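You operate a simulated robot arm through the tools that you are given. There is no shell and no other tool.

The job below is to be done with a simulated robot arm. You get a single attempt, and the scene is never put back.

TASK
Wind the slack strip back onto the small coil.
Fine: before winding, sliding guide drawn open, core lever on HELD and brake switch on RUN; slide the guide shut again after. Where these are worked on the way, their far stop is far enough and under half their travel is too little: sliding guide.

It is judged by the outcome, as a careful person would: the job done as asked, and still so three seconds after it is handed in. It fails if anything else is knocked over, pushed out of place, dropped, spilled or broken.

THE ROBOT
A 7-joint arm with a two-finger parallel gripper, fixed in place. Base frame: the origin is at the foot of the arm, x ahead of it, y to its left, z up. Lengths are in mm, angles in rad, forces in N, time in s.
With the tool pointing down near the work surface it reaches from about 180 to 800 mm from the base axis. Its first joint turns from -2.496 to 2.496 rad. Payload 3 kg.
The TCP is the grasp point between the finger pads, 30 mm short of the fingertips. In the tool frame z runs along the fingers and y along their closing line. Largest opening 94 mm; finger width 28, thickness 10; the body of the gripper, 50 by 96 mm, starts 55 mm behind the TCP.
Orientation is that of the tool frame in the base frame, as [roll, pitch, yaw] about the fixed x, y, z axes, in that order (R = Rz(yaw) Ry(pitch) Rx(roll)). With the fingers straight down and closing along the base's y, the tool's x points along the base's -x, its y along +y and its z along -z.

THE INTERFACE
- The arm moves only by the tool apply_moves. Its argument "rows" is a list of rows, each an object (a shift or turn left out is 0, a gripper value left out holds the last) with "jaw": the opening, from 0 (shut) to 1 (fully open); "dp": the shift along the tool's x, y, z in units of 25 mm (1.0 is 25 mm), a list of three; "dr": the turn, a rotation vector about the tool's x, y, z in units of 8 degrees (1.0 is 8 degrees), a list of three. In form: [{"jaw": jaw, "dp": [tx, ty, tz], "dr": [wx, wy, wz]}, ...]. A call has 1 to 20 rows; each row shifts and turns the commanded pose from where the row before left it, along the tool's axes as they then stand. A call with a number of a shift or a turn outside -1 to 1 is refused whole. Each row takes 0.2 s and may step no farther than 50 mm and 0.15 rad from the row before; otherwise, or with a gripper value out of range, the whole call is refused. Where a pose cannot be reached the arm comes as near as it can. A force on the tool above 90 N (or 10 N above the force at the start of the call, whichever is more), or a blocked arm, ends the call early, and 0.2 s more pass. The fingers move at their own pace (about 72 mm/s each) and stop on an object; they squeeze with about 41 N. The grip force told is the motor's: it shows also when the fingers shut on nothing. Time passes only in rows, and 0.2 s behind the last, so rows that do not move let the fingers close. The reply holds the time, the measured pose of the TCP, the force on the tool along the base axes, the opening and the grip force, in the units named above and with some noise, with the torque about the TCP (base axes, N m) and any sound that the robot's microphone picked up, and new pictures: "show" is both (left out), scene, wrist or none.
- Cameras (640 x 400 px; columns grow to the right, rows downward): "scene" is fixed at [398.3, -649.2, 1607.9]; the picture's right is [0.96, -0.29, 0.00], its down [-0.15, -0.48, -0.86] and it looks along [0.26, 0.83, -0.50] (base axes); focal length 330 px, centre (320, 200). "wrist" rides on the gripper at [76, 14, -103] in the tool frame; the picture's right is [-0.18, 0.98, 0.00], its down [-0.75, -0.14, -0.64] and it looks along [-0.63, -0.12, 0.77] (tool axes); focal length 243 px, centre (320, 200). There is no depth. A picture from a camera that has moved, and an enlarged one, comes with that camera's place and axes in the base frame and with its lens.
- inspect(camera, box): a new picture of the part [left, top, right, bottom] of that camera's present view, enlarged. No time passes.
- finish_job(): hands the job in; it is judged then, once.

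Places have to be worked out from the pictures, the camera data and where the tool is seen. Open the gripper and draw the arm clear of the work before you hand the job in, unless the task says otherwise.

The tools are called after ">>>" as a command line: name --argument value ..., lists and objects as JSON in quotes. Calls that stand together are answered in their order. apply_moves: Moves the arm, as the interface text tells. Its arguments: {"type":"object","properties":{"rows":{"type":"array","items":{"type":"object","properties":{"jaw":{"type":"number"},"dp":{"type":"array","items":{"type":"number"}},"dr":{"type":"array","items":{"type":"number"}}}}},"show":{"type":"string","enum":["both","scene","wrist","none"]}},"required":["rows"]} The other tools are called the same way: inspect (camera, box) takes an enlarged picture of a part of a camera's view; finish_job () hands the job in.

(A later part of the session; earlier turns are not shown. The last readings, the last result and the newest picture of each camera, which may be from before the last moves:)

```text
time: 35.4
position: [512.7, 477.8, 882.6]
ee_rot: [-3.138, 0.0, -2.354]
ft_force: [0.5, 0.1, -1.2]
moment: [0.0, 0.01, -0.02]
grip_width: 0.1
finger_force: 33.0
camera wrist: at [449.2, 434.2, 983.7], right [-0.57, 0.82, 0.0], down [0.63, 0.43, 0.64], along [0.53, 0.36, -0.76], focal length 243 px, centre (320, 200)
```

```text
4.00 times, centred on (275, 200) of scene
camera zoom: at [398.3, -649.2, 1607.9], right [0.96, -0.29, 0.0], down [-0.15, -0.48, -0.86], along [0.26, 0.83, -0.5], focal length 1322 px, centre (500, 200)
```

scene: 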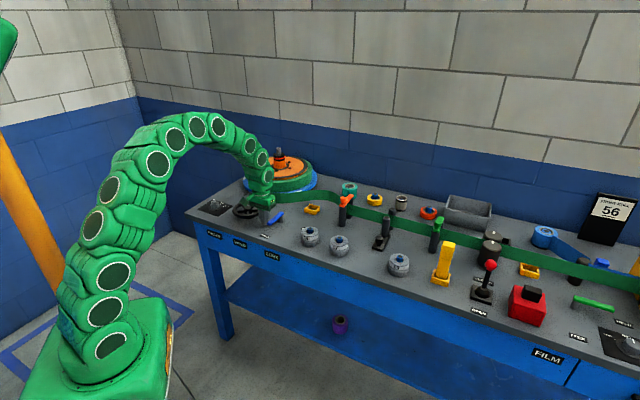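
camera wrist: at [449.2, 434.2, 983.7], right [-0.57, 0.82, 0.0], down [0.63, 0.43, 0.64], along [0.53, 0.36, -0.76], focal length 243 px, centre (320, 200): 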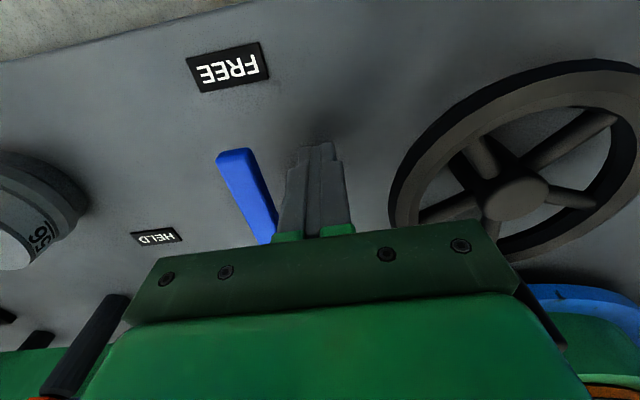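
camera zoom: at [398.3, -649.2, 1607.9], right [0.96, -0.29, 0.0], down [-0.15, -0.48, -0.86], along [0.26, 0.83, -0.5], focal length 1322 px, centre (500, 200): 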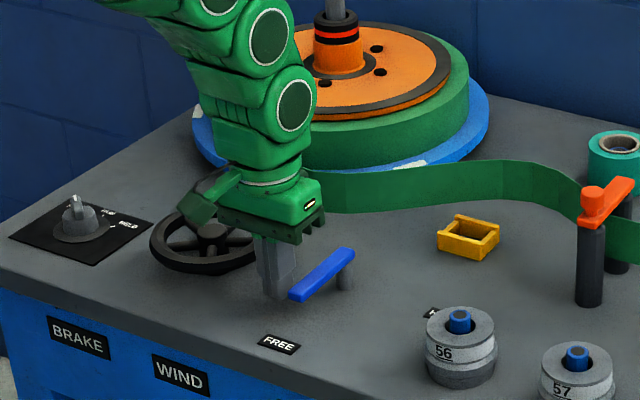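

The fingers are down beside the lever without contact. I sweep along an arc around the pivot to push the lever towards HELD.

>>> apply_moves --rows '[{"dp": [0.0, -0.5, 0]}, {"dp": [0.03, -0.47, 0]}, {"dp": [0.141, -0.52, 0]}, {"dp": [0.014, -0.58, 0]}, {"dp": [-0.15, -0.608, 0]}, {"dp": [-0.334, -0.588, 0]}, {"dp": [-0.518, -0.489, 0]}, {}]' --show "both"

>>> inspect --camera "scene" --box '[200, 150, 350, 250]'

```text
time: 37.2
position: [594.1, 427.0, 882.7]
ee_rot: [-3.138, 0.004, -2.354]
ft_force: [0.0, 0.6, 0.4]
moment: [-0.03, 0.02, -0.01]
grip_width: 0.0
finger_force: 33.3
camera wrist: at [530.3, 383.8, 984.2], right [-0.57, 0.82, 0.0], down [0.63, 0.43, 0.64], along [0.53, 0.36, -0.76], focal length 243 px, centre (320, 200)
```

scene: 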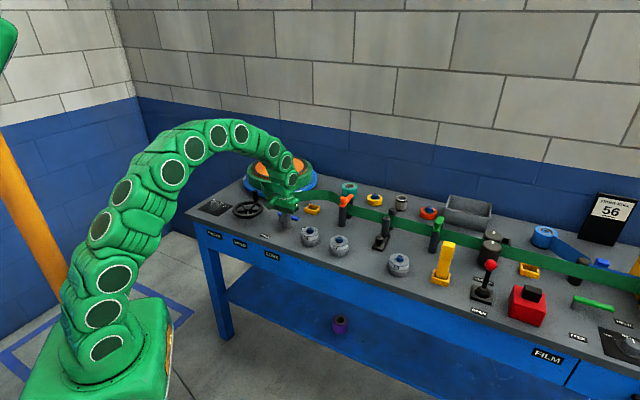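
wrist: 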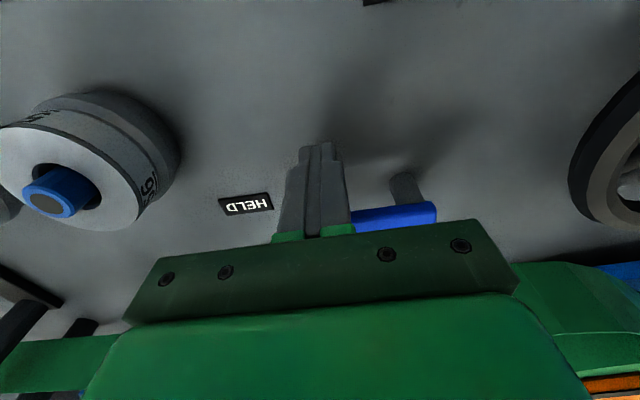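

```text
4.00 times, centred on (275, 200) of scene
camera zoom: at [398.3, -649.2, 1607.9], right [0.96, -0.29, 0.0], down [-0.15, -0.48, -0.86], along [0.26, 0.83, -0.5], focal length 1322 px, centre (500, 200)
```

zoom: 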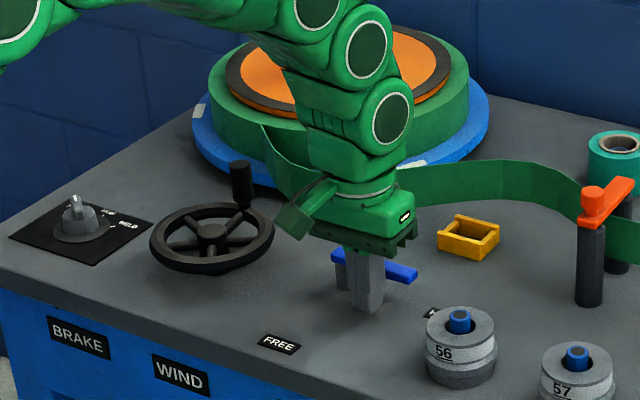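

The lever has swung to roughly 305° with little force. I push the final part of the arc towards HELD.

>>> apply_moves --rows '[{"dp": [-0.31, -0.17, 0]}, {"dp": [-0.33, -0.1, 0]}, {}]' --show "wrist"

>>> inspect --camera "scene" --box '[200, 150, 350, 250]'

```text
time: 38.0
position: [608.4, 431.8, 881.5]
ee_rot: [-3.138, -0.002, -2.355]
ft_force: [-31.4, -21.0, 10.1]
moment: [0.1, -0.1, 0.07]
grip_width: 0.0
finger_force: 33.0
camera wrist: at [544.9, 388.8, 984.1], right [-0.57, 0.82, 0.0], down [0.63, 0.44, 0.64], along [0.53, 0.36, -0.77], focal length 243 px, centre (320, 200)
```

wrist: 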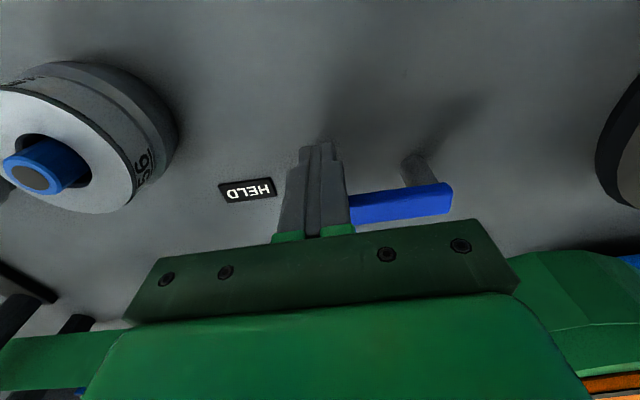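

```text
4.00 times, centred on (275, 200) of scene
camera zoom: at [398.3, -649.2, 1607.9], right [0.96, -0.29, 0.0], down [-0.15, -0.48, -0.86], along [0.26, 0.83, -0.5], focal length 1322 px, centre (500, 200)
```

zoom: 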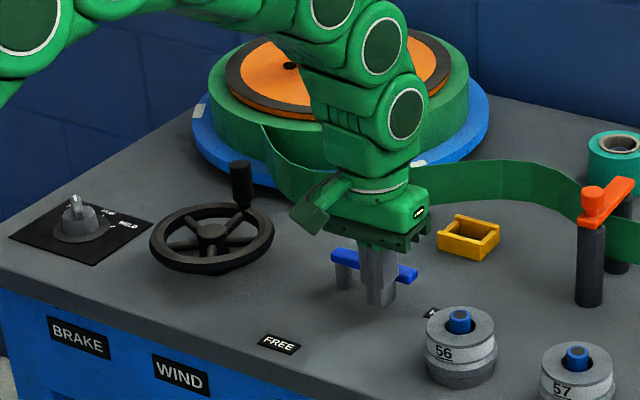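

Resistance of about 37 N at the expected end angle means the lever is at its HELD stop. I back off towards the front, lift, and check it.

>>> apply_moves --rows '[{"dp": [0.6, 0, 0]}, {"dp": [0.6, 0, 0]}, {"dp": [0, 0, -1]}, {"dp": [0, 0, -1]}, {"dp": [0, 0, -1]}, {"dp": [0, 0, -1]}, {"dp": [0, 0, -1]}, {"dp": [0.5, 0, -1]}, {"dp": [0.5, 0, -1]}, {}]' --show "both"

>>> inspect --camera "wrist" --box '[160, 0, 560, 250]'

```text
time: 40.2
position: [571.1, 394.5, 1056.7]
ee_rot: [-3.137, 0.001, -2.354]
ft_force: [-0.3, -0.7, -0.4]
moment: [-0.01, -0.01, 0.02]
grip_width: 0.0
finger_force: 32.8
camera wrist: at [505.8, 350.8, 1157.9], right [-0.57, 0.82, 0.0], down [0.63, 0.43, 0.64], along [0.53, 0.36, -0.77], focal length 243 px, centre (320, 200)
```

scene: 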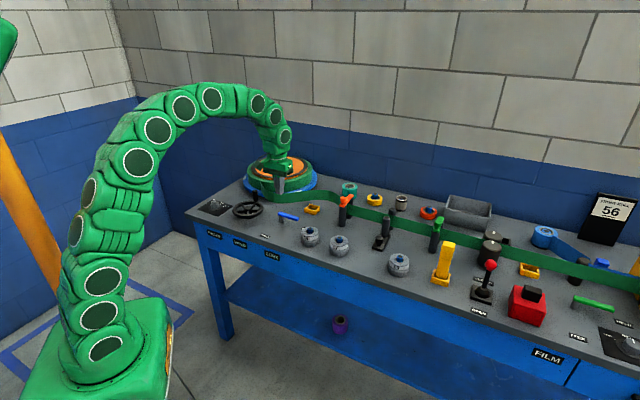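
wrist: 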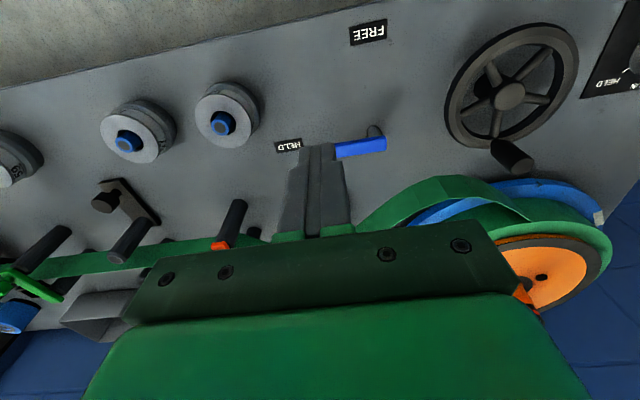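

```text
1.60 times, centred on (360, 125) of wrist
camera zoom: at [505.8, 350.8, 1157.9], right [-0.57, 0.82, 0.0], down [0.63, 0.43, 0.64], along [0.53, 0.36, -0.77], focal length 388 px, centre (256, 320)
```

zoom: 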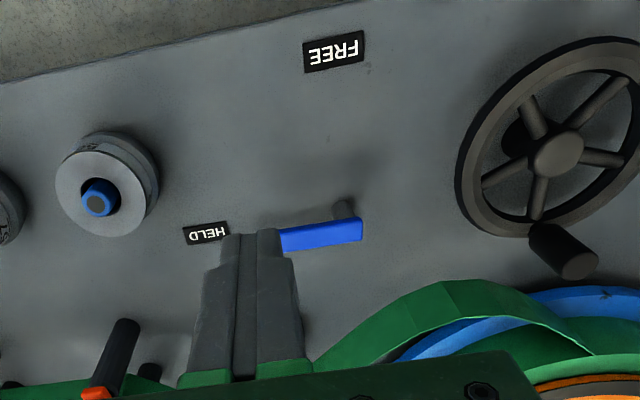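

The blue lever now points at HELD. Next is the brake knob near (322, 672): I move above the left end of the bench to view it closely.

>>> apply_moves --rows '[{"dp": [0.178, 0.958, 0]}, {"dp": [0.178, 0.958, 0]}, {"dp": [0.178, 0.958, 0]}, {"dp": [0.178, 0.958, 0]}, {"dp": [0.178, 0.958, 0]}, {"dp": [0.178, 0.958, 0]}, {"dp": [0.178, 0.958, 0]}, {"dp": [0.178, 0.958, 0]}, {"dp": [0.178, 0.958, 0]}, {"dp": [0.178, 0.958, 0]}, {"dp": [0.178, 0.958, 0]}, {"dp": [0.178, 0.958, 0]}, {}]' --show "wrist"

>>> inspect --camera "wrist" --box '[300, 40, 540, 190]'

>>> inspect --camera "scene" --box '[185, 170, 275, 230]'

```text
time: 43.0
position: [328.5, 559.0, 1057.3]
ee_rot: [-3.139, 0.001, -2.356]
ft_force: [-0.1, -0.5, 1.1]
moment: [0.02, -0.01, 0.02]
grip_width: 0.2
finger_force: 33.1
camera wrist: at [264.7, 515.8, 1158.2], right [-0.57, 0.82, 0.0], down [0.63, 0.43, 0.64], along [0.53, 0.36, -0.77], focal length 243 px, centre (320, 200)
```

wrist: 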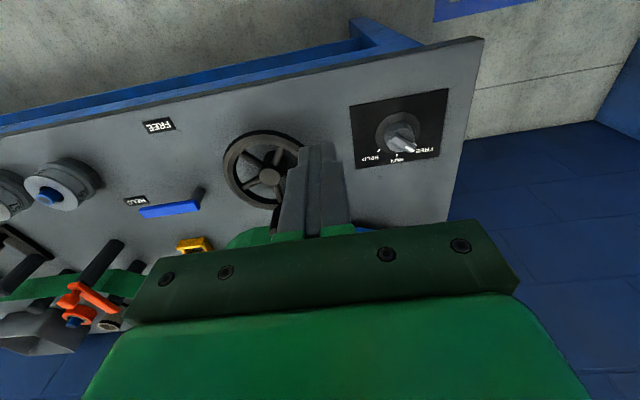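

```text
2.67 times, centred on (420, 115) of wrist
camera zoom: at [264.7, 515.8, 1158.2], right [-0.57, 0.82, 0.0], down [0.63, 0.43, 0.64], along [0.53, 0.36, -0.77], focal length 647 px, centre (53, 427)
```

zoom: 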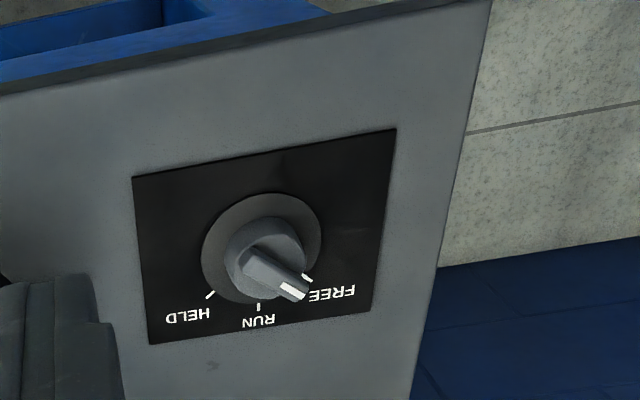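

```text
6.67 times, centred on (230, 200) of scene
camera zoom: at [398.3, -649.2, 1607.9], right [0.96, -0.29, 0.0], down [-0.15, -0.48, -0.86], along [0.26, 0.83, -0.5], focal length 2204 px, centre (920, 200)
```

zoom: 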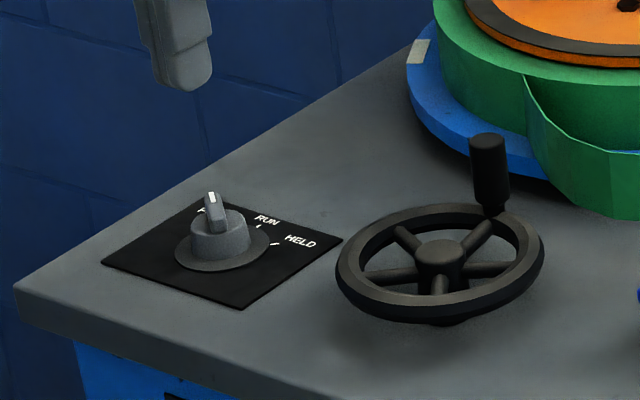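

The brake knob has a ridge with a white pointer at FREE; the RUN tick points straight out across the bench. Its centre is about (323, 688). I turn the tool to match the ridge (yaw ≈ −87°), open the jaws partway and hover above it.

>>> apply_moves --rows '[{"jaw": 0.6, "dr": [0, 0, -1]}, {"dr": [0, 0, -1]}, {"dr": [0, 0, -1]}, {"dr": [0, 0, -1]}, {"dr": [0, 0, -1]}, {"dr": [0, 0, -1]}, {"dp": [-0.86, -0.01, 0.647]}, {"dp": [-0.86, -0.01, 0.647]}, {"dp": [-0.86, -0.01, 0.647]}, {"dp": [-0.86, -0.01, 0.647]}, {"dp": [-0.86, -0.01, 0.647]}, {"dp": [-0.86, -0.01, 0.647]}, {}]' --show "both"

>>> inspect --camera "wrist" --box '[200, 20, 440, 240]'

>>> inspect --camera "scene" --box '[185, 170, 275, 230]'

```text
time: 45.8
position: [323.3, 687.6, 957.5]
ee_rot: [-3.137, -0.001, -1.516]
ft_force: [-0.4, -0.8, -0.1]
moment: [0.01, 0.01, 0.05]
grip_width: 56.4
finger_force: 0.0
camera wrist: at [312.5, 610.8, 1059.8], right [-0.99, 0.13, 0.0], down [0.1, 0.76, 0.64], along [0.09, 0.64, -0.77], focal length 243 px, centre (320, 200)
```

scene: 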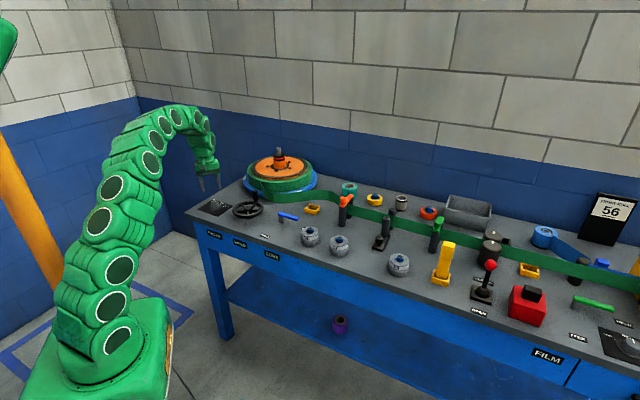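
wrist: 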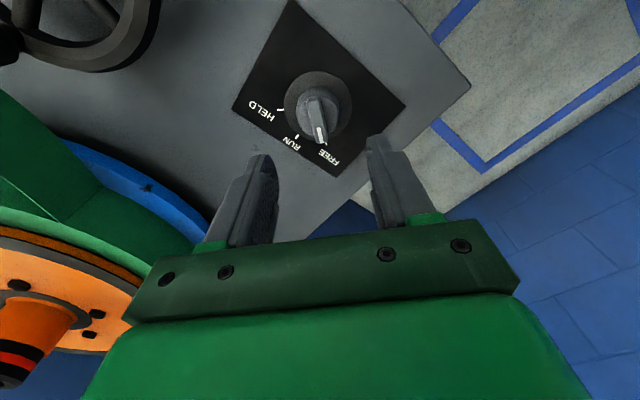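

```text
1.82 times, centred on (320, 130) of wrist
camera zoom: at [312.5, 610.8, 1059.8], right [-0.99, 0.13, 0.0], down [0.1, 0.76, 0.64], along [0.09, 0.64, -0.77], focal length 441 px, centre (320, 327)
```

zoom: 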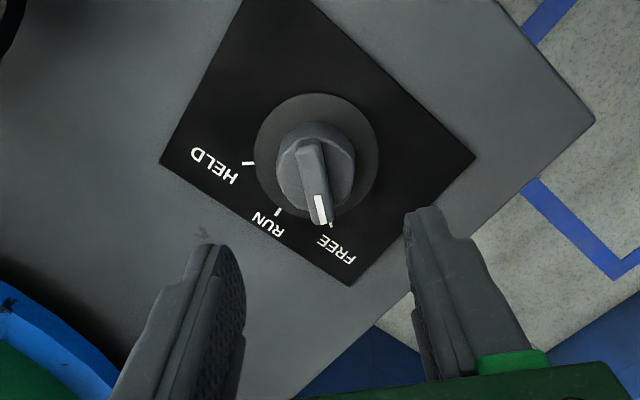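

```text
6.67 times, centred on (230, 200) of scene
camera zoom: at [398.3, -649.2, 1607.9], right [0.96, -0.29, 0.0], down [-0.15, -0.48, -0.86], along [0.26, 0.83, -0.5], focal length 2204 px, centre (920, 200)
```

zoom: 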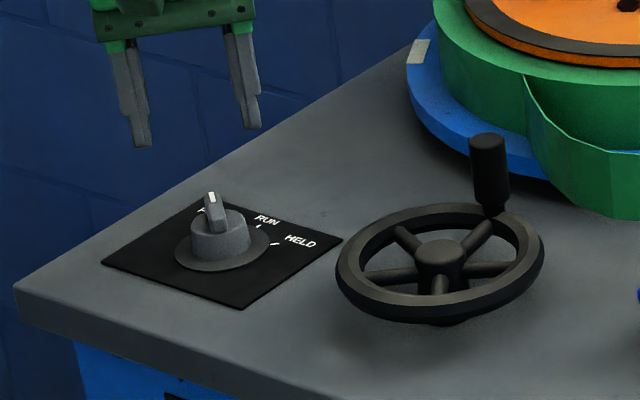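

The ridge lies along about 94°, centre (323.5, 686), top z ≈ 872. I descend so the fingertips straddle the ridge near z ≈ 862.

>>> apply_moves --rows '[{"dp": [0.03, 0, 0.87]}, {"dp": [0.03, 0, 0.87]}, {"dp": [0, 0, 0.86]}, {}]' --show "wrist"

>>> inspect --camera "scene" --box '[185, 170, 275, 230]'

>>> inspect --camera "wrist" --box '[200, 40, 440, 240]'

```text
time: 46.8
position: [322.6, 685.5, 892.9]
ee_rot: [-3.137, -0.002, -1.518]
ft_force: [-0.2, 0.0, -0.1]
moment: [0.03, 0.0, -0.02]
grip_width: 56.4
finger_force: 0.1
camera wrist: at [312.3, 609.9, 994.7], right [-0.99, 0.13, 0.0], down [0.1, 0.76, 0.64], along [0.09, 0.64, -0.77], focal length 243 px, centre (320, 200)
```

wrist: 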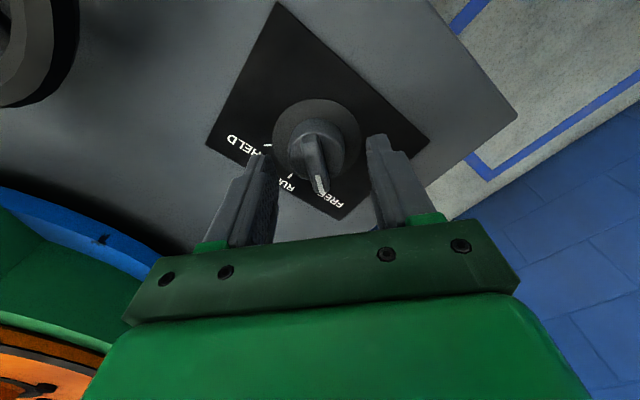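

```text
6.67 times, centred on (230, 200) of scene
camera zoom: at [398.3, -649.2, 1607.9], right [0.96, -0.29, 0.0], down [-0.15, -0.48, -0.86], along [0.26, 0.83, -0.5], focal length 2204 px, centre (920, 200)
```

zoom: 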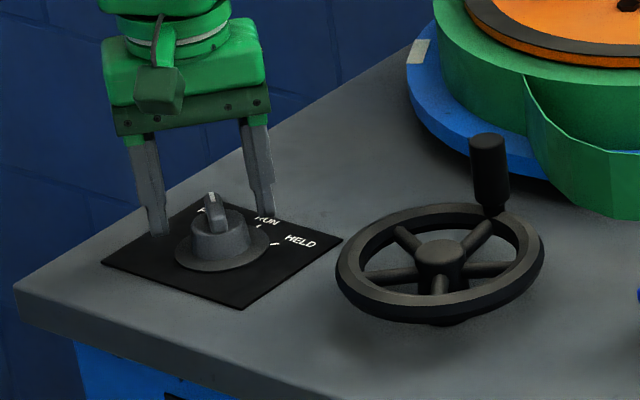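

```text
2.00 times, centred on (320, 140) of wrist
camera zoom: at [312.3, 609.9, 994.7], right [-0.99, 0.13, 0.0], down [0.1, 0.76, 0.64], along [0.09, 0.64, -0.77], focal length 485 px, centre (320, 320)
```

zoom: 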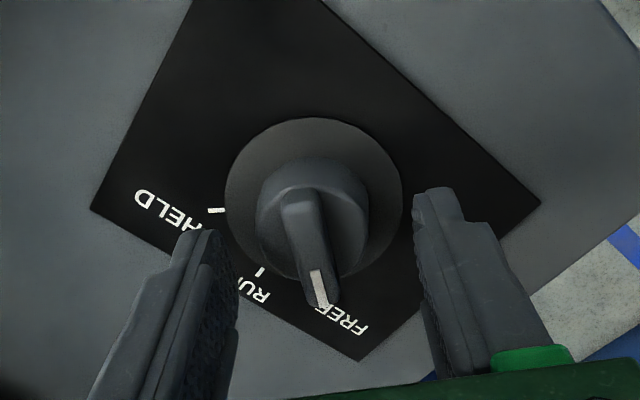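

The fingertips straddle the knob with no contact. I close on the ridge.

>>> apply_moves --rows '[{"jaw": 0}, {}, {}, {}]' --show "wrist"

>>> inspect --camera "wrist" --box '[200, 40, 440, 240]'

>>> inspect --camera "scene" --box '[185, 170, 275, 230]'

```text
time: 47.8
position: [324.8, 686.3, 894.8]
ee_rot: [-3.137, -0.001, -1.519]
ft_force: [33.5, 4.5, 4.7]
moment: [0.56, -0.56, 0.04]
grip_width: 10.5
finger_force: 44.5
camera wrist: at [314.1, 609.6, 995.3], right [-0.99, 0.13, -0.01], down [0.1, 0.76, 0.64], along [0.09, 0.64, -0.77], focal length 243 px, centre (320, 200)
```

wrist: 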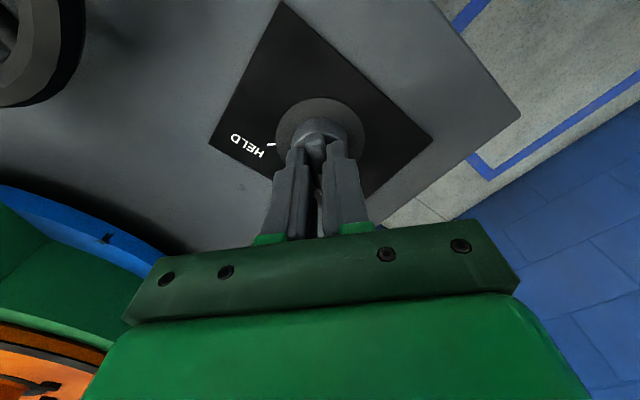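

```text
2.00 times, centred on (320, 140) of wrist
camera zoom: at [314.1, 609.6, 995.3], right [-0.99, 0.13, -0.01], down [0.1, 0.76, 0.64], along [0.09, 0.64, -0.77], focal length 485 px, centre (320, 320)
```

zoom: 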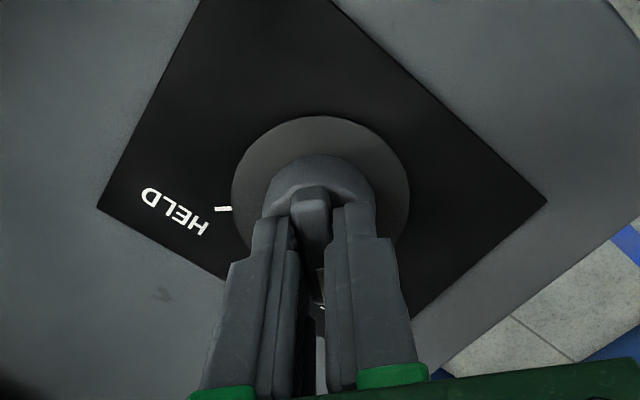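

```text
6.67 times, centred on (230, 200) of scene
camera zoom: at [398.3, -649.2, 1607.9], right [0.96, -0.29, 0.0], down [-0.15, -0.48, -0.86], along [0.26, 0.83, -0.5], focal length 2204 px, centre (920, 200)
```

zoom: 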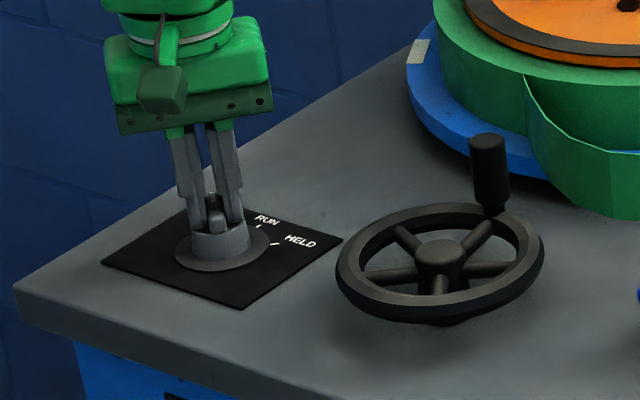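

The ridge is gripped at 10.5 mm. The +33 N in x suggests the knob centre is 2–3 mm further along x, so I ease that first and then turn the knob about 48.5° clockwise (from above) towards RUN.

>>> apply_moves --rows '[{"dp": [0, -0.1, 0]}, {}]' --show "none"

>>> apply_moves --rows '[{"dr": [0, 0, 0.76]}, {"dr": [0, 0, 0.76]}, {"dr": [0, 0, 0.76]}, {"dr": [0, 0, 0.76]}, {}]' --show "wrist"

```text
time: 48.4
position: [325.3, 686.3, 893.9]
ee_rot: [-3.138, -0.002, -1.515]
ft_force: [14.7, -4.9, 14.4]
moment: [-0.21, -0.13, 0.04]
grip_width: 10.8
finger_force: 44.6
```

```text
time: 49.6
position: [324.2, 685.5, 893.9]
ee_rot: [-3.139, 0.001, -1.943]
ft_force: [-0.3, 3.1, 15.1]
moment: [0.23, 0.25, 0.0]
grip_width: 10.4
finger_force: 44.5
camera wrist: at [283.9, 620.7, 995.2], right [-0.85, 0.53, 0.0], down [0.4, 0.65, 0.64], along [0.34, 0.55, -0.77], focal length 243 px, centre (320, 200)
```

wrist: 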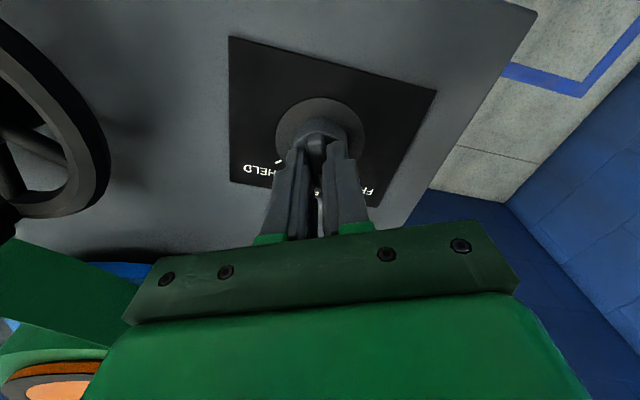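

The knob turns with the grip (yaw now −111°) and forces are low. I complete the turn to yaw ≈ −136°, which matches the RUN tick.

>>> apply_moves --rows '[{"dr": [0, 0, 0.76]}, {"dr": [0, 0, 0.76]}, {"dr": [0, 0, 0.76]}, {"dr": [0, 0, 0.76]}, {}]' --show "wrist"

>>> inspect --camera "scene" --box '[185, 170, 275, 230]'

```text
time: 50.8
position: [326.1, 686.0, 892.9]
ee_rot: [-3.138, 0.001, -2.366]
ft_force: [-19.8, -2.2, 14.5]
moment: [0.0, 0.76, 0.02]
grip_width: 10.8
finger_force: 44.5
camera wrist: at [260.5, 643.5, 995.1], right [-0.56, 0.83, 0.0], down [0.64, 0.43, 0.64], along [0.54, 0.36, -0.77], focal length 243 px, centre (320, 200)
```

wrist: 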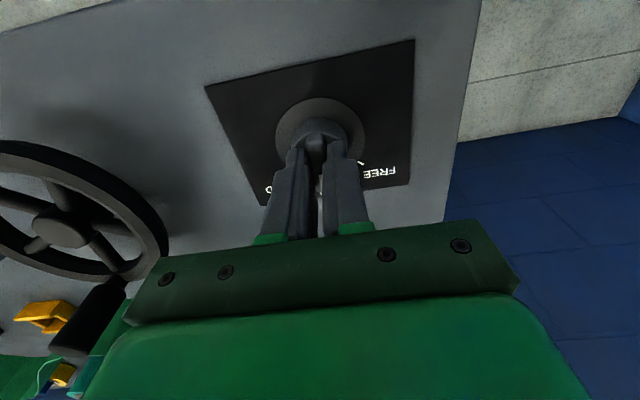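

```text
6.67 times, centred on (230, 200) of scene
camera zoom: at [398.3, -649.2, 1607.9], right [0.96, -0.29, 0.0], down [-0.15, -0.48, -0.86], along [0.26, 0.83, -0.5], focal length 2204 px, centre (920, 200)
```

zoom: 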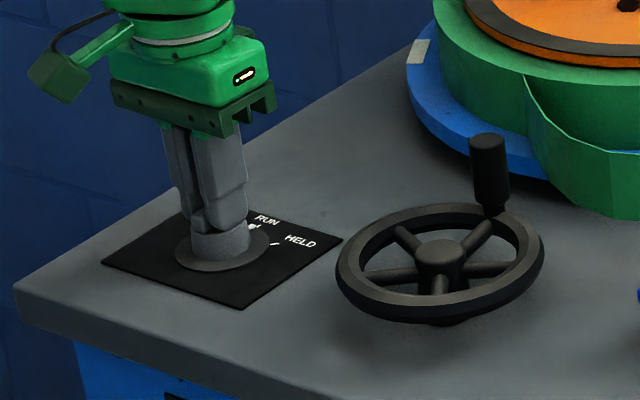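

The pointer should now lie at about 44°, on RUN. I open the jaws, lift straight up and check the pointer against the tick.

>>> apply_moves --rows '[{"jaw": 0.6}, {}, {}, {"dp": [0, 0, -1]}, {"dp": [0, 0, -1]}, {"dp": [0, 0, -1]}, {"dp": [0, 0, -1]}, {"dp": [0, 0, -1]}, {}]' --show "both"

>>> inspect --camera "wrist" --box '[200, 40, 440, 240]'

>>> inspect --camera "scene" --box '[185, 170, 275, 230]'

```text
time: 52.8
position: [324.9, 684.9, 1017.2]
ee_rot: [-3.137, 0.0, -2.366]
ft_force: [-0.4, 0.5, -0.1]
moment: [-0.01, 0.05, 0.0]
grip_width: 56.8
finger_force: 0.0
camera wrist: at [260.7, 642.5, 1118.8], right [-0.56, 0.83, 0.0], down [0.63, 0.43, 0.64], along [0.54, 0.36, -0.76], focal length 243 px, centre (320, 200)
```

scene: 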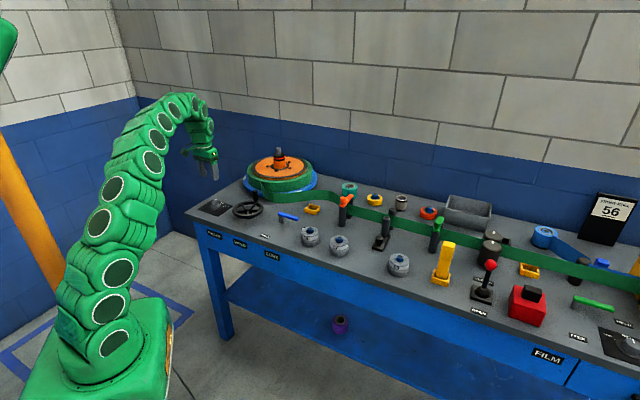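
wrist: 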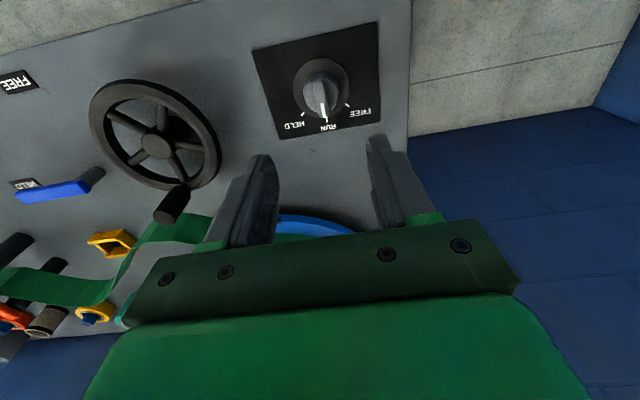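

```text
2.00 times, centred on (320, 140) of wrist
camera zoom: at [260.7, 642.5, 1118.8], right [-0.56, 0.83, 0.0], down [0.63, 0.43, 0.64], along [0.54, 0.36, -0.76], focal length 485 px, centre (320, 320)
```

zoom: 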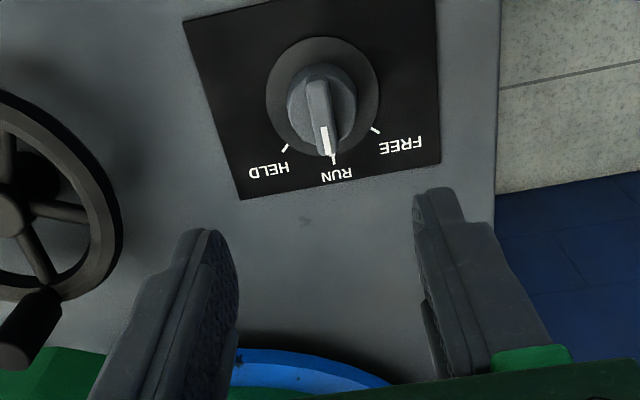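

```text
6.67 times, centred on (230, 200) of scene
camera zoom: at [398.3, -649.2, 1607.9], right [0.96, -0.29, 0.0], down [-0.15, -0.48, -0.86], along [0.26, 0.83, -0.5], focal length 2204 px, centre (920, 200)
```

zoom: 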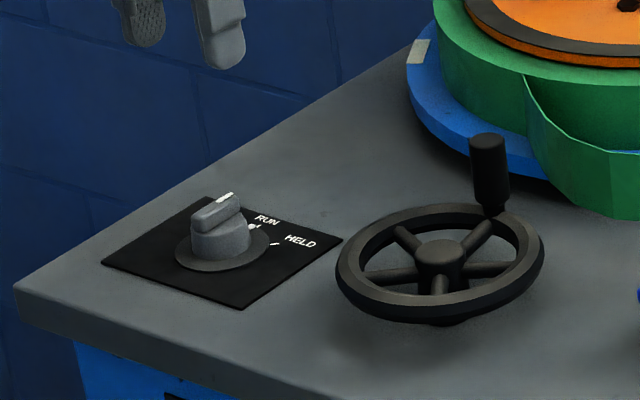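

The pointer sits exactly on RUN. The crank handle of the WIND wheel stands at about (497, 601), z 893–941, with the hub near (459, 562). I move above the handle and check alignment before descending.

>>> apply_moves --rows '[{"dp": [-0.319, -0.903, 0]}, {"dp": [-0.319, -0.903, 0]}, {"dp": [-0.319, -0.903, 0]}, {"dp": [-0.319, -0.903, 0]}, {"dp": [-0.319, -0.903, 0]}, {"dp": [-0.319, -0.903, 0]}, {"dp": [-0.319, -0.903, 0]}, {"dp": [-0.319, -0.903, 0]}, {}]' --show "both"

>>> inspect --camera "wrist" --box '[180, 60, 460, 240]'

>>> inspect --camera "scene" --box '[215, 140, 365, 240]'

```text
time: 54.8
position: [497.2, 600.8, 1020.0]
ee_rot: [-3.137, 0.004, -2.369]
ft_force: [0.1, -1.4, -0.6]
moment: [-0.02, -0.02, 0.0]
grip_width: 56.3
finger_force: 0.1
camera wrist: at [432.3, 558.1, 1121.5], right [-0.56, 0.83, 0.0], down [0.63, 0.43, 0.64], along [0.54, 0.36, -0.76], focal length 243 px, centre (320, 200)
```

scene: 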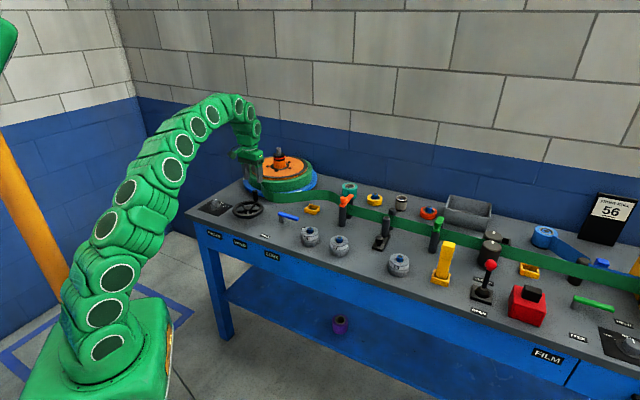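
wrist: 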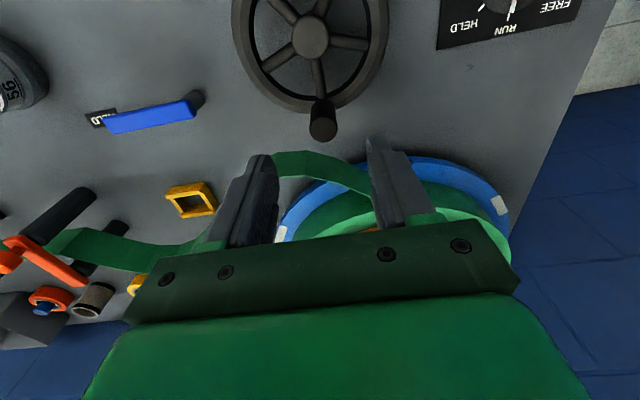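

```text
2.22 times, centred on (320, 150) of wrist
camera zoom: at [432.3, 558.1, 1121.5], right [-0.56, 0.83, 0.0], down [0.63, 0.43, 0.64], along [0.54, 0.36, -0.76], focal length 539 px, centre (320, 311)
```

zoom: 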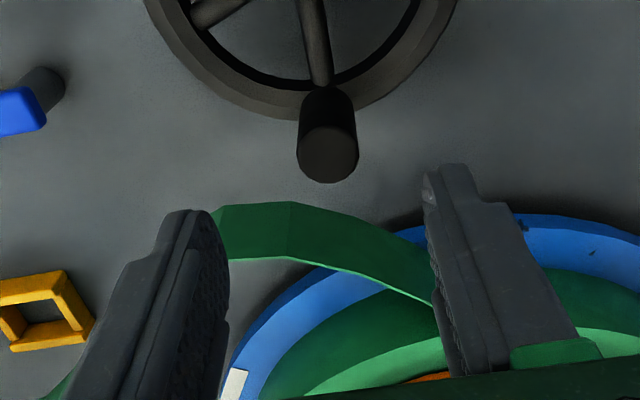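

```text
4.00 times, centred on (290, 190) of scene
camera zoom: at [398.3, -649.2, 1607.9], right [0.96, -0.29, 0.0], down [-0.15, -0.48, -0.86], along [0.26, 0.83, -0.5], focal length 1322 px, centre (440, 240)
```

zoom: 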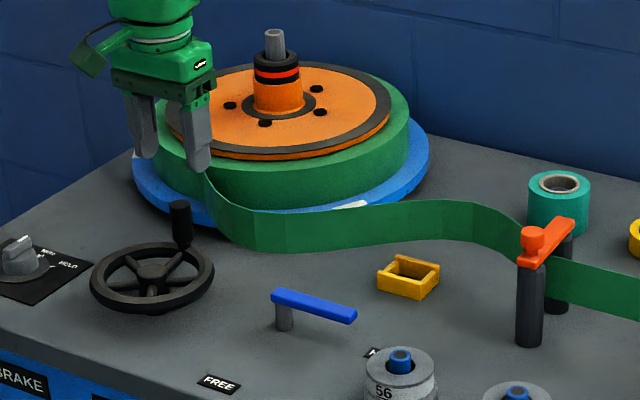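

The handle sits centrally between the open fingers, at about (497.5, 603). I descend around it to z ≈ 926, tips just above the rim.

>>> apply_moves --rows '[{"dp": [-0.07, 0.055, 0.94]}, {"dp": [0, 0, 0.94]}, {"dp": [0, 0, 0.94]}, {"dp": [0, 0, 0.94]}, {}]' --show "wrist"

>>> inspect --camera "scene" --box '[215, 140, 365, 240]'

>>> inspect --camera "wrist" --box '[180, 60, 460, 240]'

```text
time: 56.0
position: [499.2, 605.0, 926.5]
ee_rot: [-3.137, 0.001, -2.367]
ft_force: [-0.1, -0.9, 1.0]
moment: [0.01, -0.03, 0.0]
grip_width: 56.6
finger_force: 0.0
camera wrist: at [433.6, 561.9, 1027.5], right [-0.56, 0.83, 0.0], down [0.63, 0.43, 0.64], along [0.54, 0.36, -0.76], focal length 243 px, centre (320, 200)
```

wrist: 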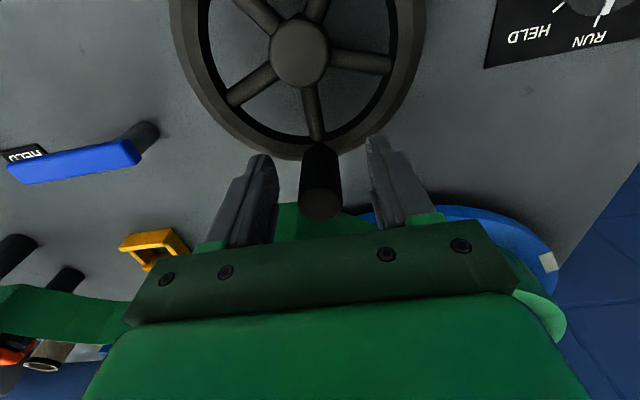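

```text
4.00 times, centred on (290, 190) of scene
camera zoom: at [398.3, -649.2, 1607.9], right [0.96, -0.29, 0.0], down [-0.15, -0.48, -0.86], along [0.26, 0.83, -0.5], focal length 1322 px, centre (440, 240)
```

zoom: 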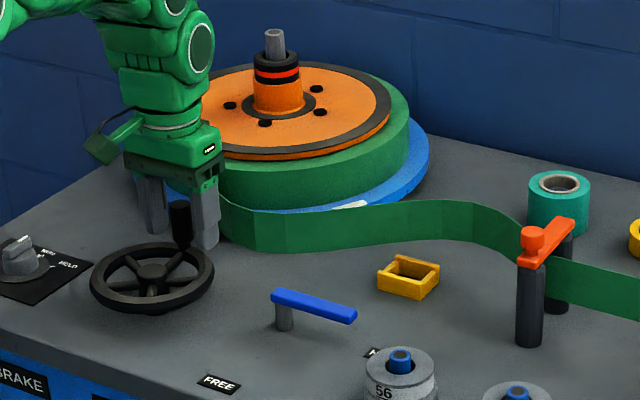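

```text
2.22 times, centred on (320, 150) of wrist
camera zoom: at [433.6, 561.9, 1027.5], right [-0.56, 0.83, 0.0], down [0.63, 0.43, 0.64], along [0.54, 0.36, -0.76], focal length 539 px, centre (320, 311)
```

zoom: 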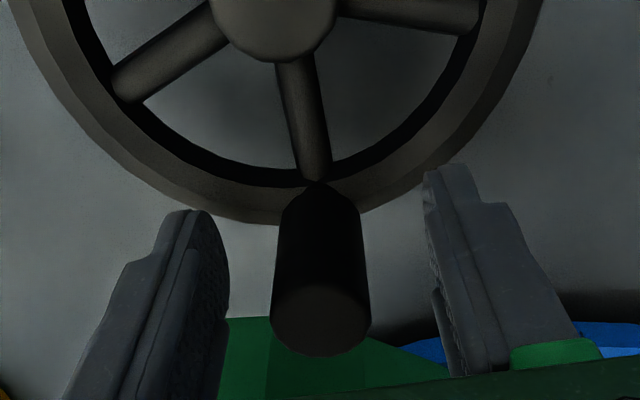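

The handle is between the fingers and clear of the strip. I close on it and read how well centred it is.

>>> apply_moves --rows '[{"jaw": 0}, {}, {}, {}]' --show "wrist"

>>> inspect --camera "scene" --box '[215, 140, 365, 240]'

```text
time: 57.0
position: [499.6, 605.2, 926.0]
ee_rot: [-3.137, 0.001, -2.367]
ft_force: [1.0, -0.9, -1.4]
moment: [0.69, 0.7, -0.07]
grip_width: 23.0
finger_force: 45.3
camera wrist: at [433.6, 561.9, 1027.6], right [-0.56, 0.83, 0.0], down [0.63, 0.43, 0.64], along [0.54, 0.36, -0.76], focal length 243 px, centre (320, 200)
```

wrist: 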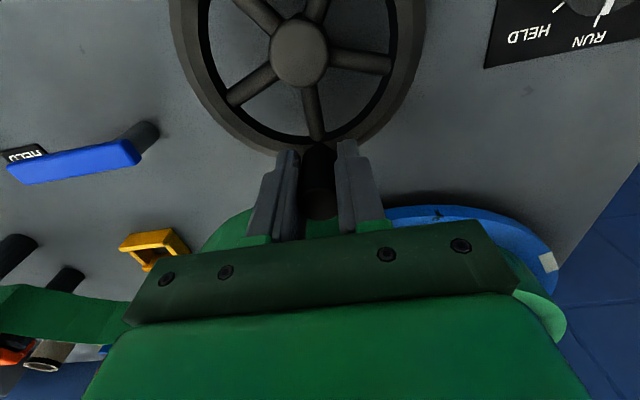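

```text
4.00 times, centred on (290, 190) of scene
camera zoom: at [398.3, -649.2, 1607.9], right [0.96, -0.29, 0.0], down [-0.15, -0.48, -0.86], along [0.26, 0.83, -0.5], focal length 1322 px, centre (440, 240)
```

zoom: 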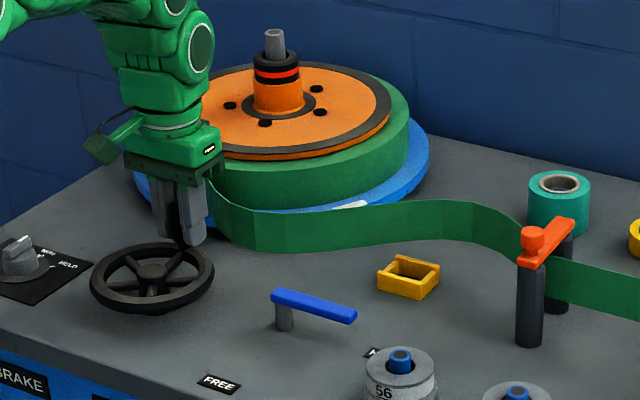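

The handle is held at 23 mm with almost no side force. The strip comes off the coil's front-left, so winding in should turn the coil clockwise seen from above. I try a small 30° clockwise turn of the wheel and watch coil and strip.

>>> apply_moves --rows '[{"dp": [0.034, -0.382, 0]}, {"dp": [0.099, -0.37, 0]}, {"dp": [0.162, -0.348, 0]}, {}]' --show "wrist"

>>> inspect --camera "scene" --box '[215, 140, 365, 240]'

```text
time: 58.0
position: [512.8, 579.7, 927.0]
ee_rot: [-3.137, 0.001, -2.367]
ft_force: [-3.9, 3.6, -0.5]
moment: [1.3, -0.23, -0.17]
grip_width: 23.0
finger_force: 44.6
camera wrist: at [448.4, 536.7, 1027.8], right [-0.56, 0.83, 0.0], down [0.63, 0.43, 0.64], along [0.54, 0.36, -0.76], focal length 243 px, centre (320, 200)
```

wrist: 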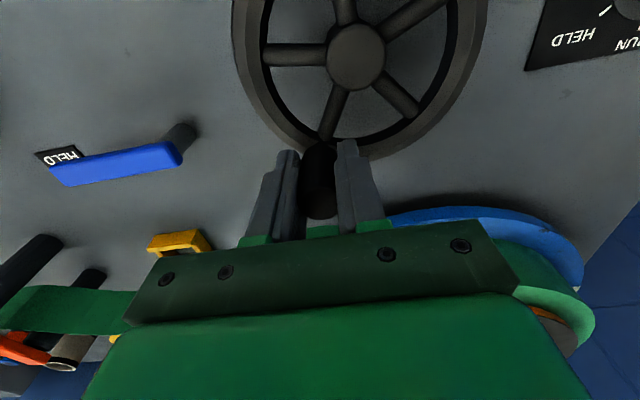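

```text
4.00 times, centred on (290, 190) of scene
camera zoom: at [398.3, -649.2, 1607.9], right [0.96, -0.29, 0.0], down [-0.15, -0.48, -0.86], along [0.26, 0.83, -0.5], focal length 1322 px, centre (440, 240)
```

zoom: 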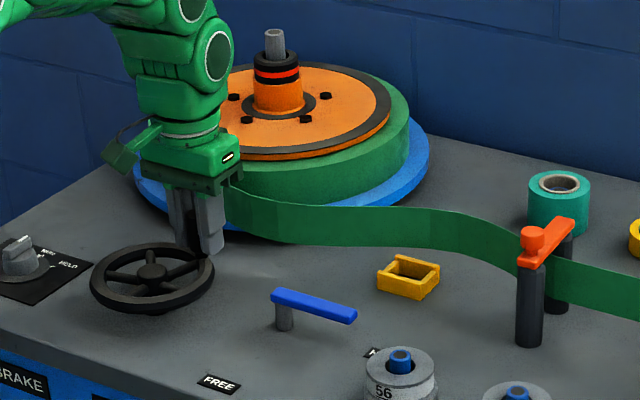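

The coil turned the right way, about 1:1 with the wheel, and the slack loop visibly shrank at low force. I continue clockwise in smaller steps and look again.

>>> apply_moves --rows '[{"dp": [0.16, -0.239, 0]}, {"dp": [0.19, -0.216, 0]}, {}]' --show "none"

>>> inspect --camera "scene" --box '[215, 140, 365, 240]'

```text
time: 58.8
position: [515.0, 565.1, 926.4]
ee_rot: [-3.139, 0.003, -2.368]
ft_force: [-4.2, 2.8, 2.4]
moment: [0.54, 1.39, -0.13]
grip_width: 22.7
finger_force: 44.9
```

```text
4.00 times, centred on (290, 190) of scene
camera zoom: at [398.3, -649.2, 1607.9], right [0.96, -0.29, 0.0], down [-0.15, -0.48, -0.86], along [0.26, 0.83, -0.5], focal length 1322 px, centre (440, 240)
```

zoom: 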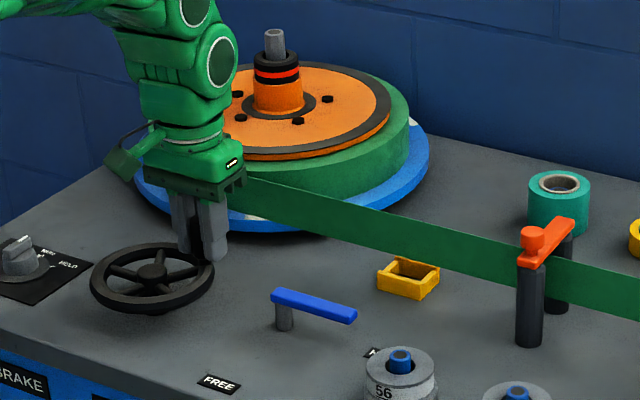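

The strip now looks nearly straight between coil and first post. I zoom in to judge any remaining slack.

>>> inspect --camera "scene" --box '[265, 165, 365, 230]'

>>> inspect --camera "scene" --box '[320, 170, 640, 370]'

>>> inspect --camera "wrist" --box '[0, 150, 640, 400]'

```text
6.15 times, centred on (315, 198) of scene
camera zoom: at [398.3, -649.2, 1607.9], right [0.96, -0.29, 0.0], down [-0.15, -0.48, -0.86], along [0.26, 0.83, -0.5], focal length 2034 px, centre (351, 215)
```

zoom: 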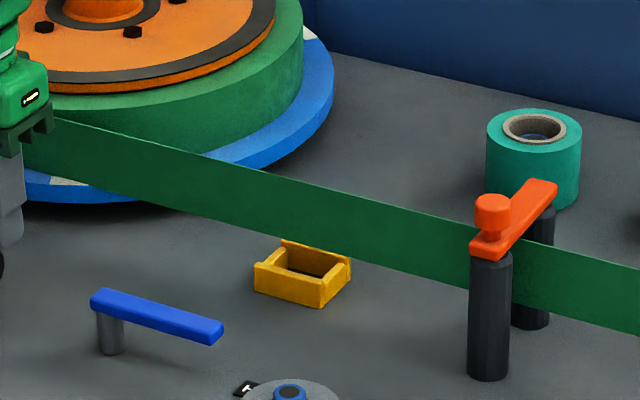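

```text
2.00 times, centred on (480, 270) of scene
camera zoom: at [398.3, -649.2, 1607.9], right [0.96, -0.29, 0.0], down [-0.15, -0.48, -0.86], along [0.26, 0.83, -0.5], focal length 661 px, centre (0, 60)
```

zoom: 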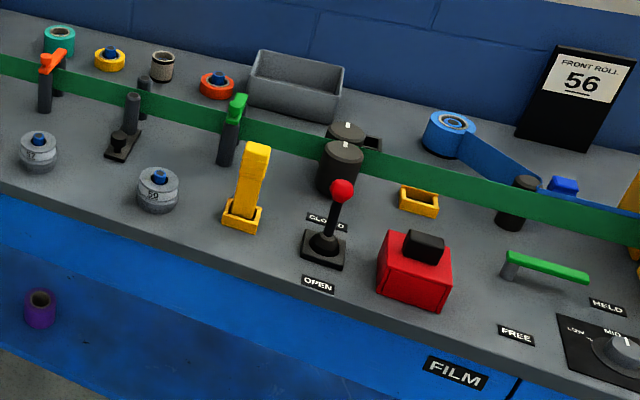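

```text
1.00 times, centred on (320, 275) of wrist (not enlarged: the box is as wide or as high as the picture)
camera zoom: at [449.7, 522.0, 1028.2], right [-0.56, 0.83, 0.0], down [0.63, 0.43, 0.64], along [0.54, 0.36, -0.76], focal length 243 px, centre (320, 125)
```

zoom: 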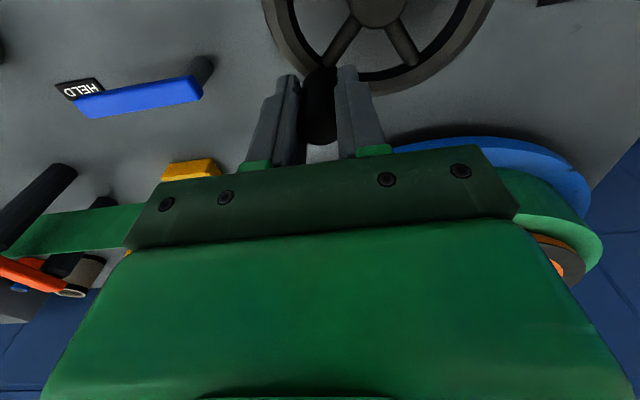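

The strip looks straight. I do one cautious 3° step more to feel whether it is snug: force should rise if it is tight.

>>> apply_moves --rows '[{"dp": [0.084, -0.079, 0]}, {}]' --show "none"

>>> inspect --camera "scene" --box '[265, 165, 365, 230]'

```text
time: 59.4
position: [515.6, 562.9, 926.9]
ee_rot: [-3.136, 0.004, -2.367]
ft_force: [-8.8, 10.1, 15.2]
moment: [1.22, 0.3, -0.44]
grip_width: 22.7
finger_force: 44.7
```

```text
6.15 times, centred on (315, 198) of scene
camera zoom: at [398.3, -649.2, 1607.9], right [0.96, -0.29, 0.0], down [-0.15, -0.48, -0.86], along [0.26, 0.83, -0.5], focal length 2034 px, centre (351, 215)
```

zoom: 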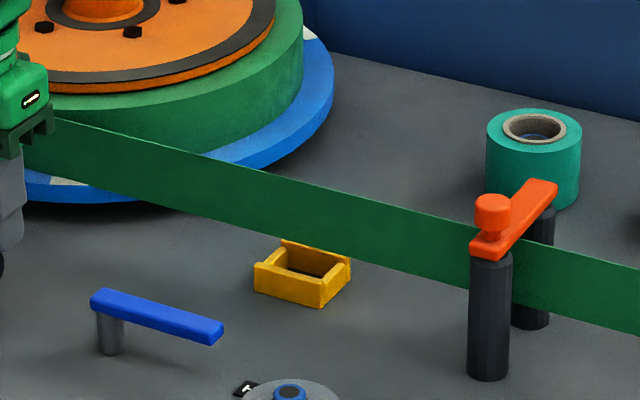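

The coil holes did not shift and the resistance rose a little, so it seems snug. I take a close reference view of the holes, then one more tiny step to confirm.

>>> inspect --camera "scene" --box '[260, 150, 320, 190]'

>>> apply_moves --rows '[{"dp": [0.09, -0.073, 0]}, {}]' --show "wrist"

>>> inspect --camera "scene" --box '[260, 150, 320, 190]'

```text
10.00 times, centred on (290, 170) of scene
camera zoom: at [398.3, -649.2, 1607.9], right [0.96, -0.29, 0.0], down [-0.15, -0.48, -0.86], along [0.26, 0.83, -0.5], focal length 3305 px, centre (620, 500)
```

zoom: 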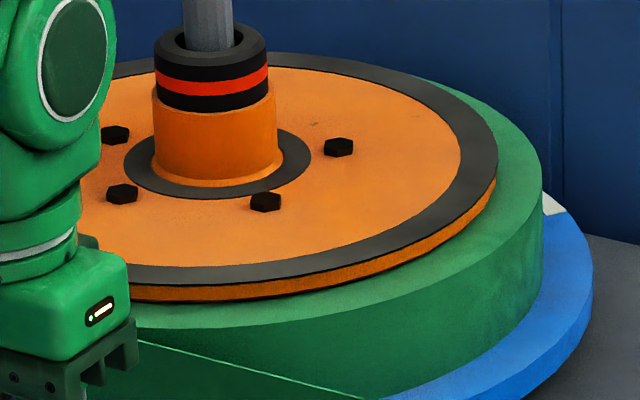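

```text
time: 60.0
position: [514.0, 559.2, 926.2]
ee_rot: [-3.139, 0.002, -2.366]
ft_force: [-6.1, 8.5, 20.7]
moment: [0.87, 0.35, -0.42]
grip_width: 22.9
finger_force: 44.7
camera wrist: at [449.3, 516.5, 1027.8], right [-0.56, 0.83, 0.0], down [0.63, 0.43, 0.64], along [0.54, 0.36, -0.76], focal length 243 px, centre (320, 200)
```

wrist: 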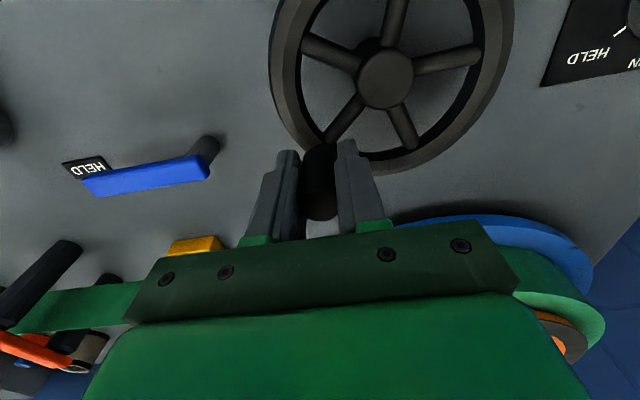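

```text
10.00 times, centred on (290, 170) of scene
camera zoom: at [398.3, -649.2, 1607.9], right [0.96, -0.29, 0.0], down [-0.15, -0.48, -0.86], along [0.26, 0.83, -0.5], focal length 3305 px, centre (620, 500)
```

zoom: 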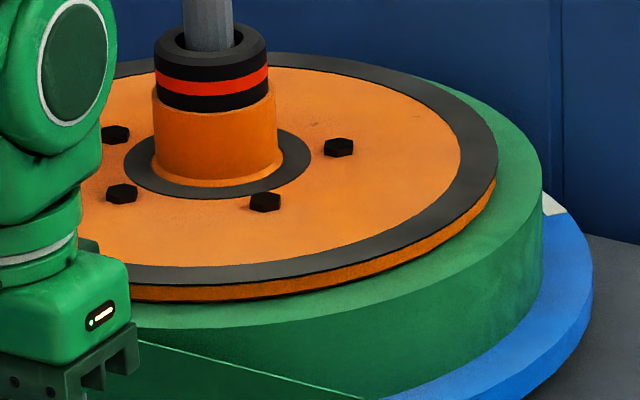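

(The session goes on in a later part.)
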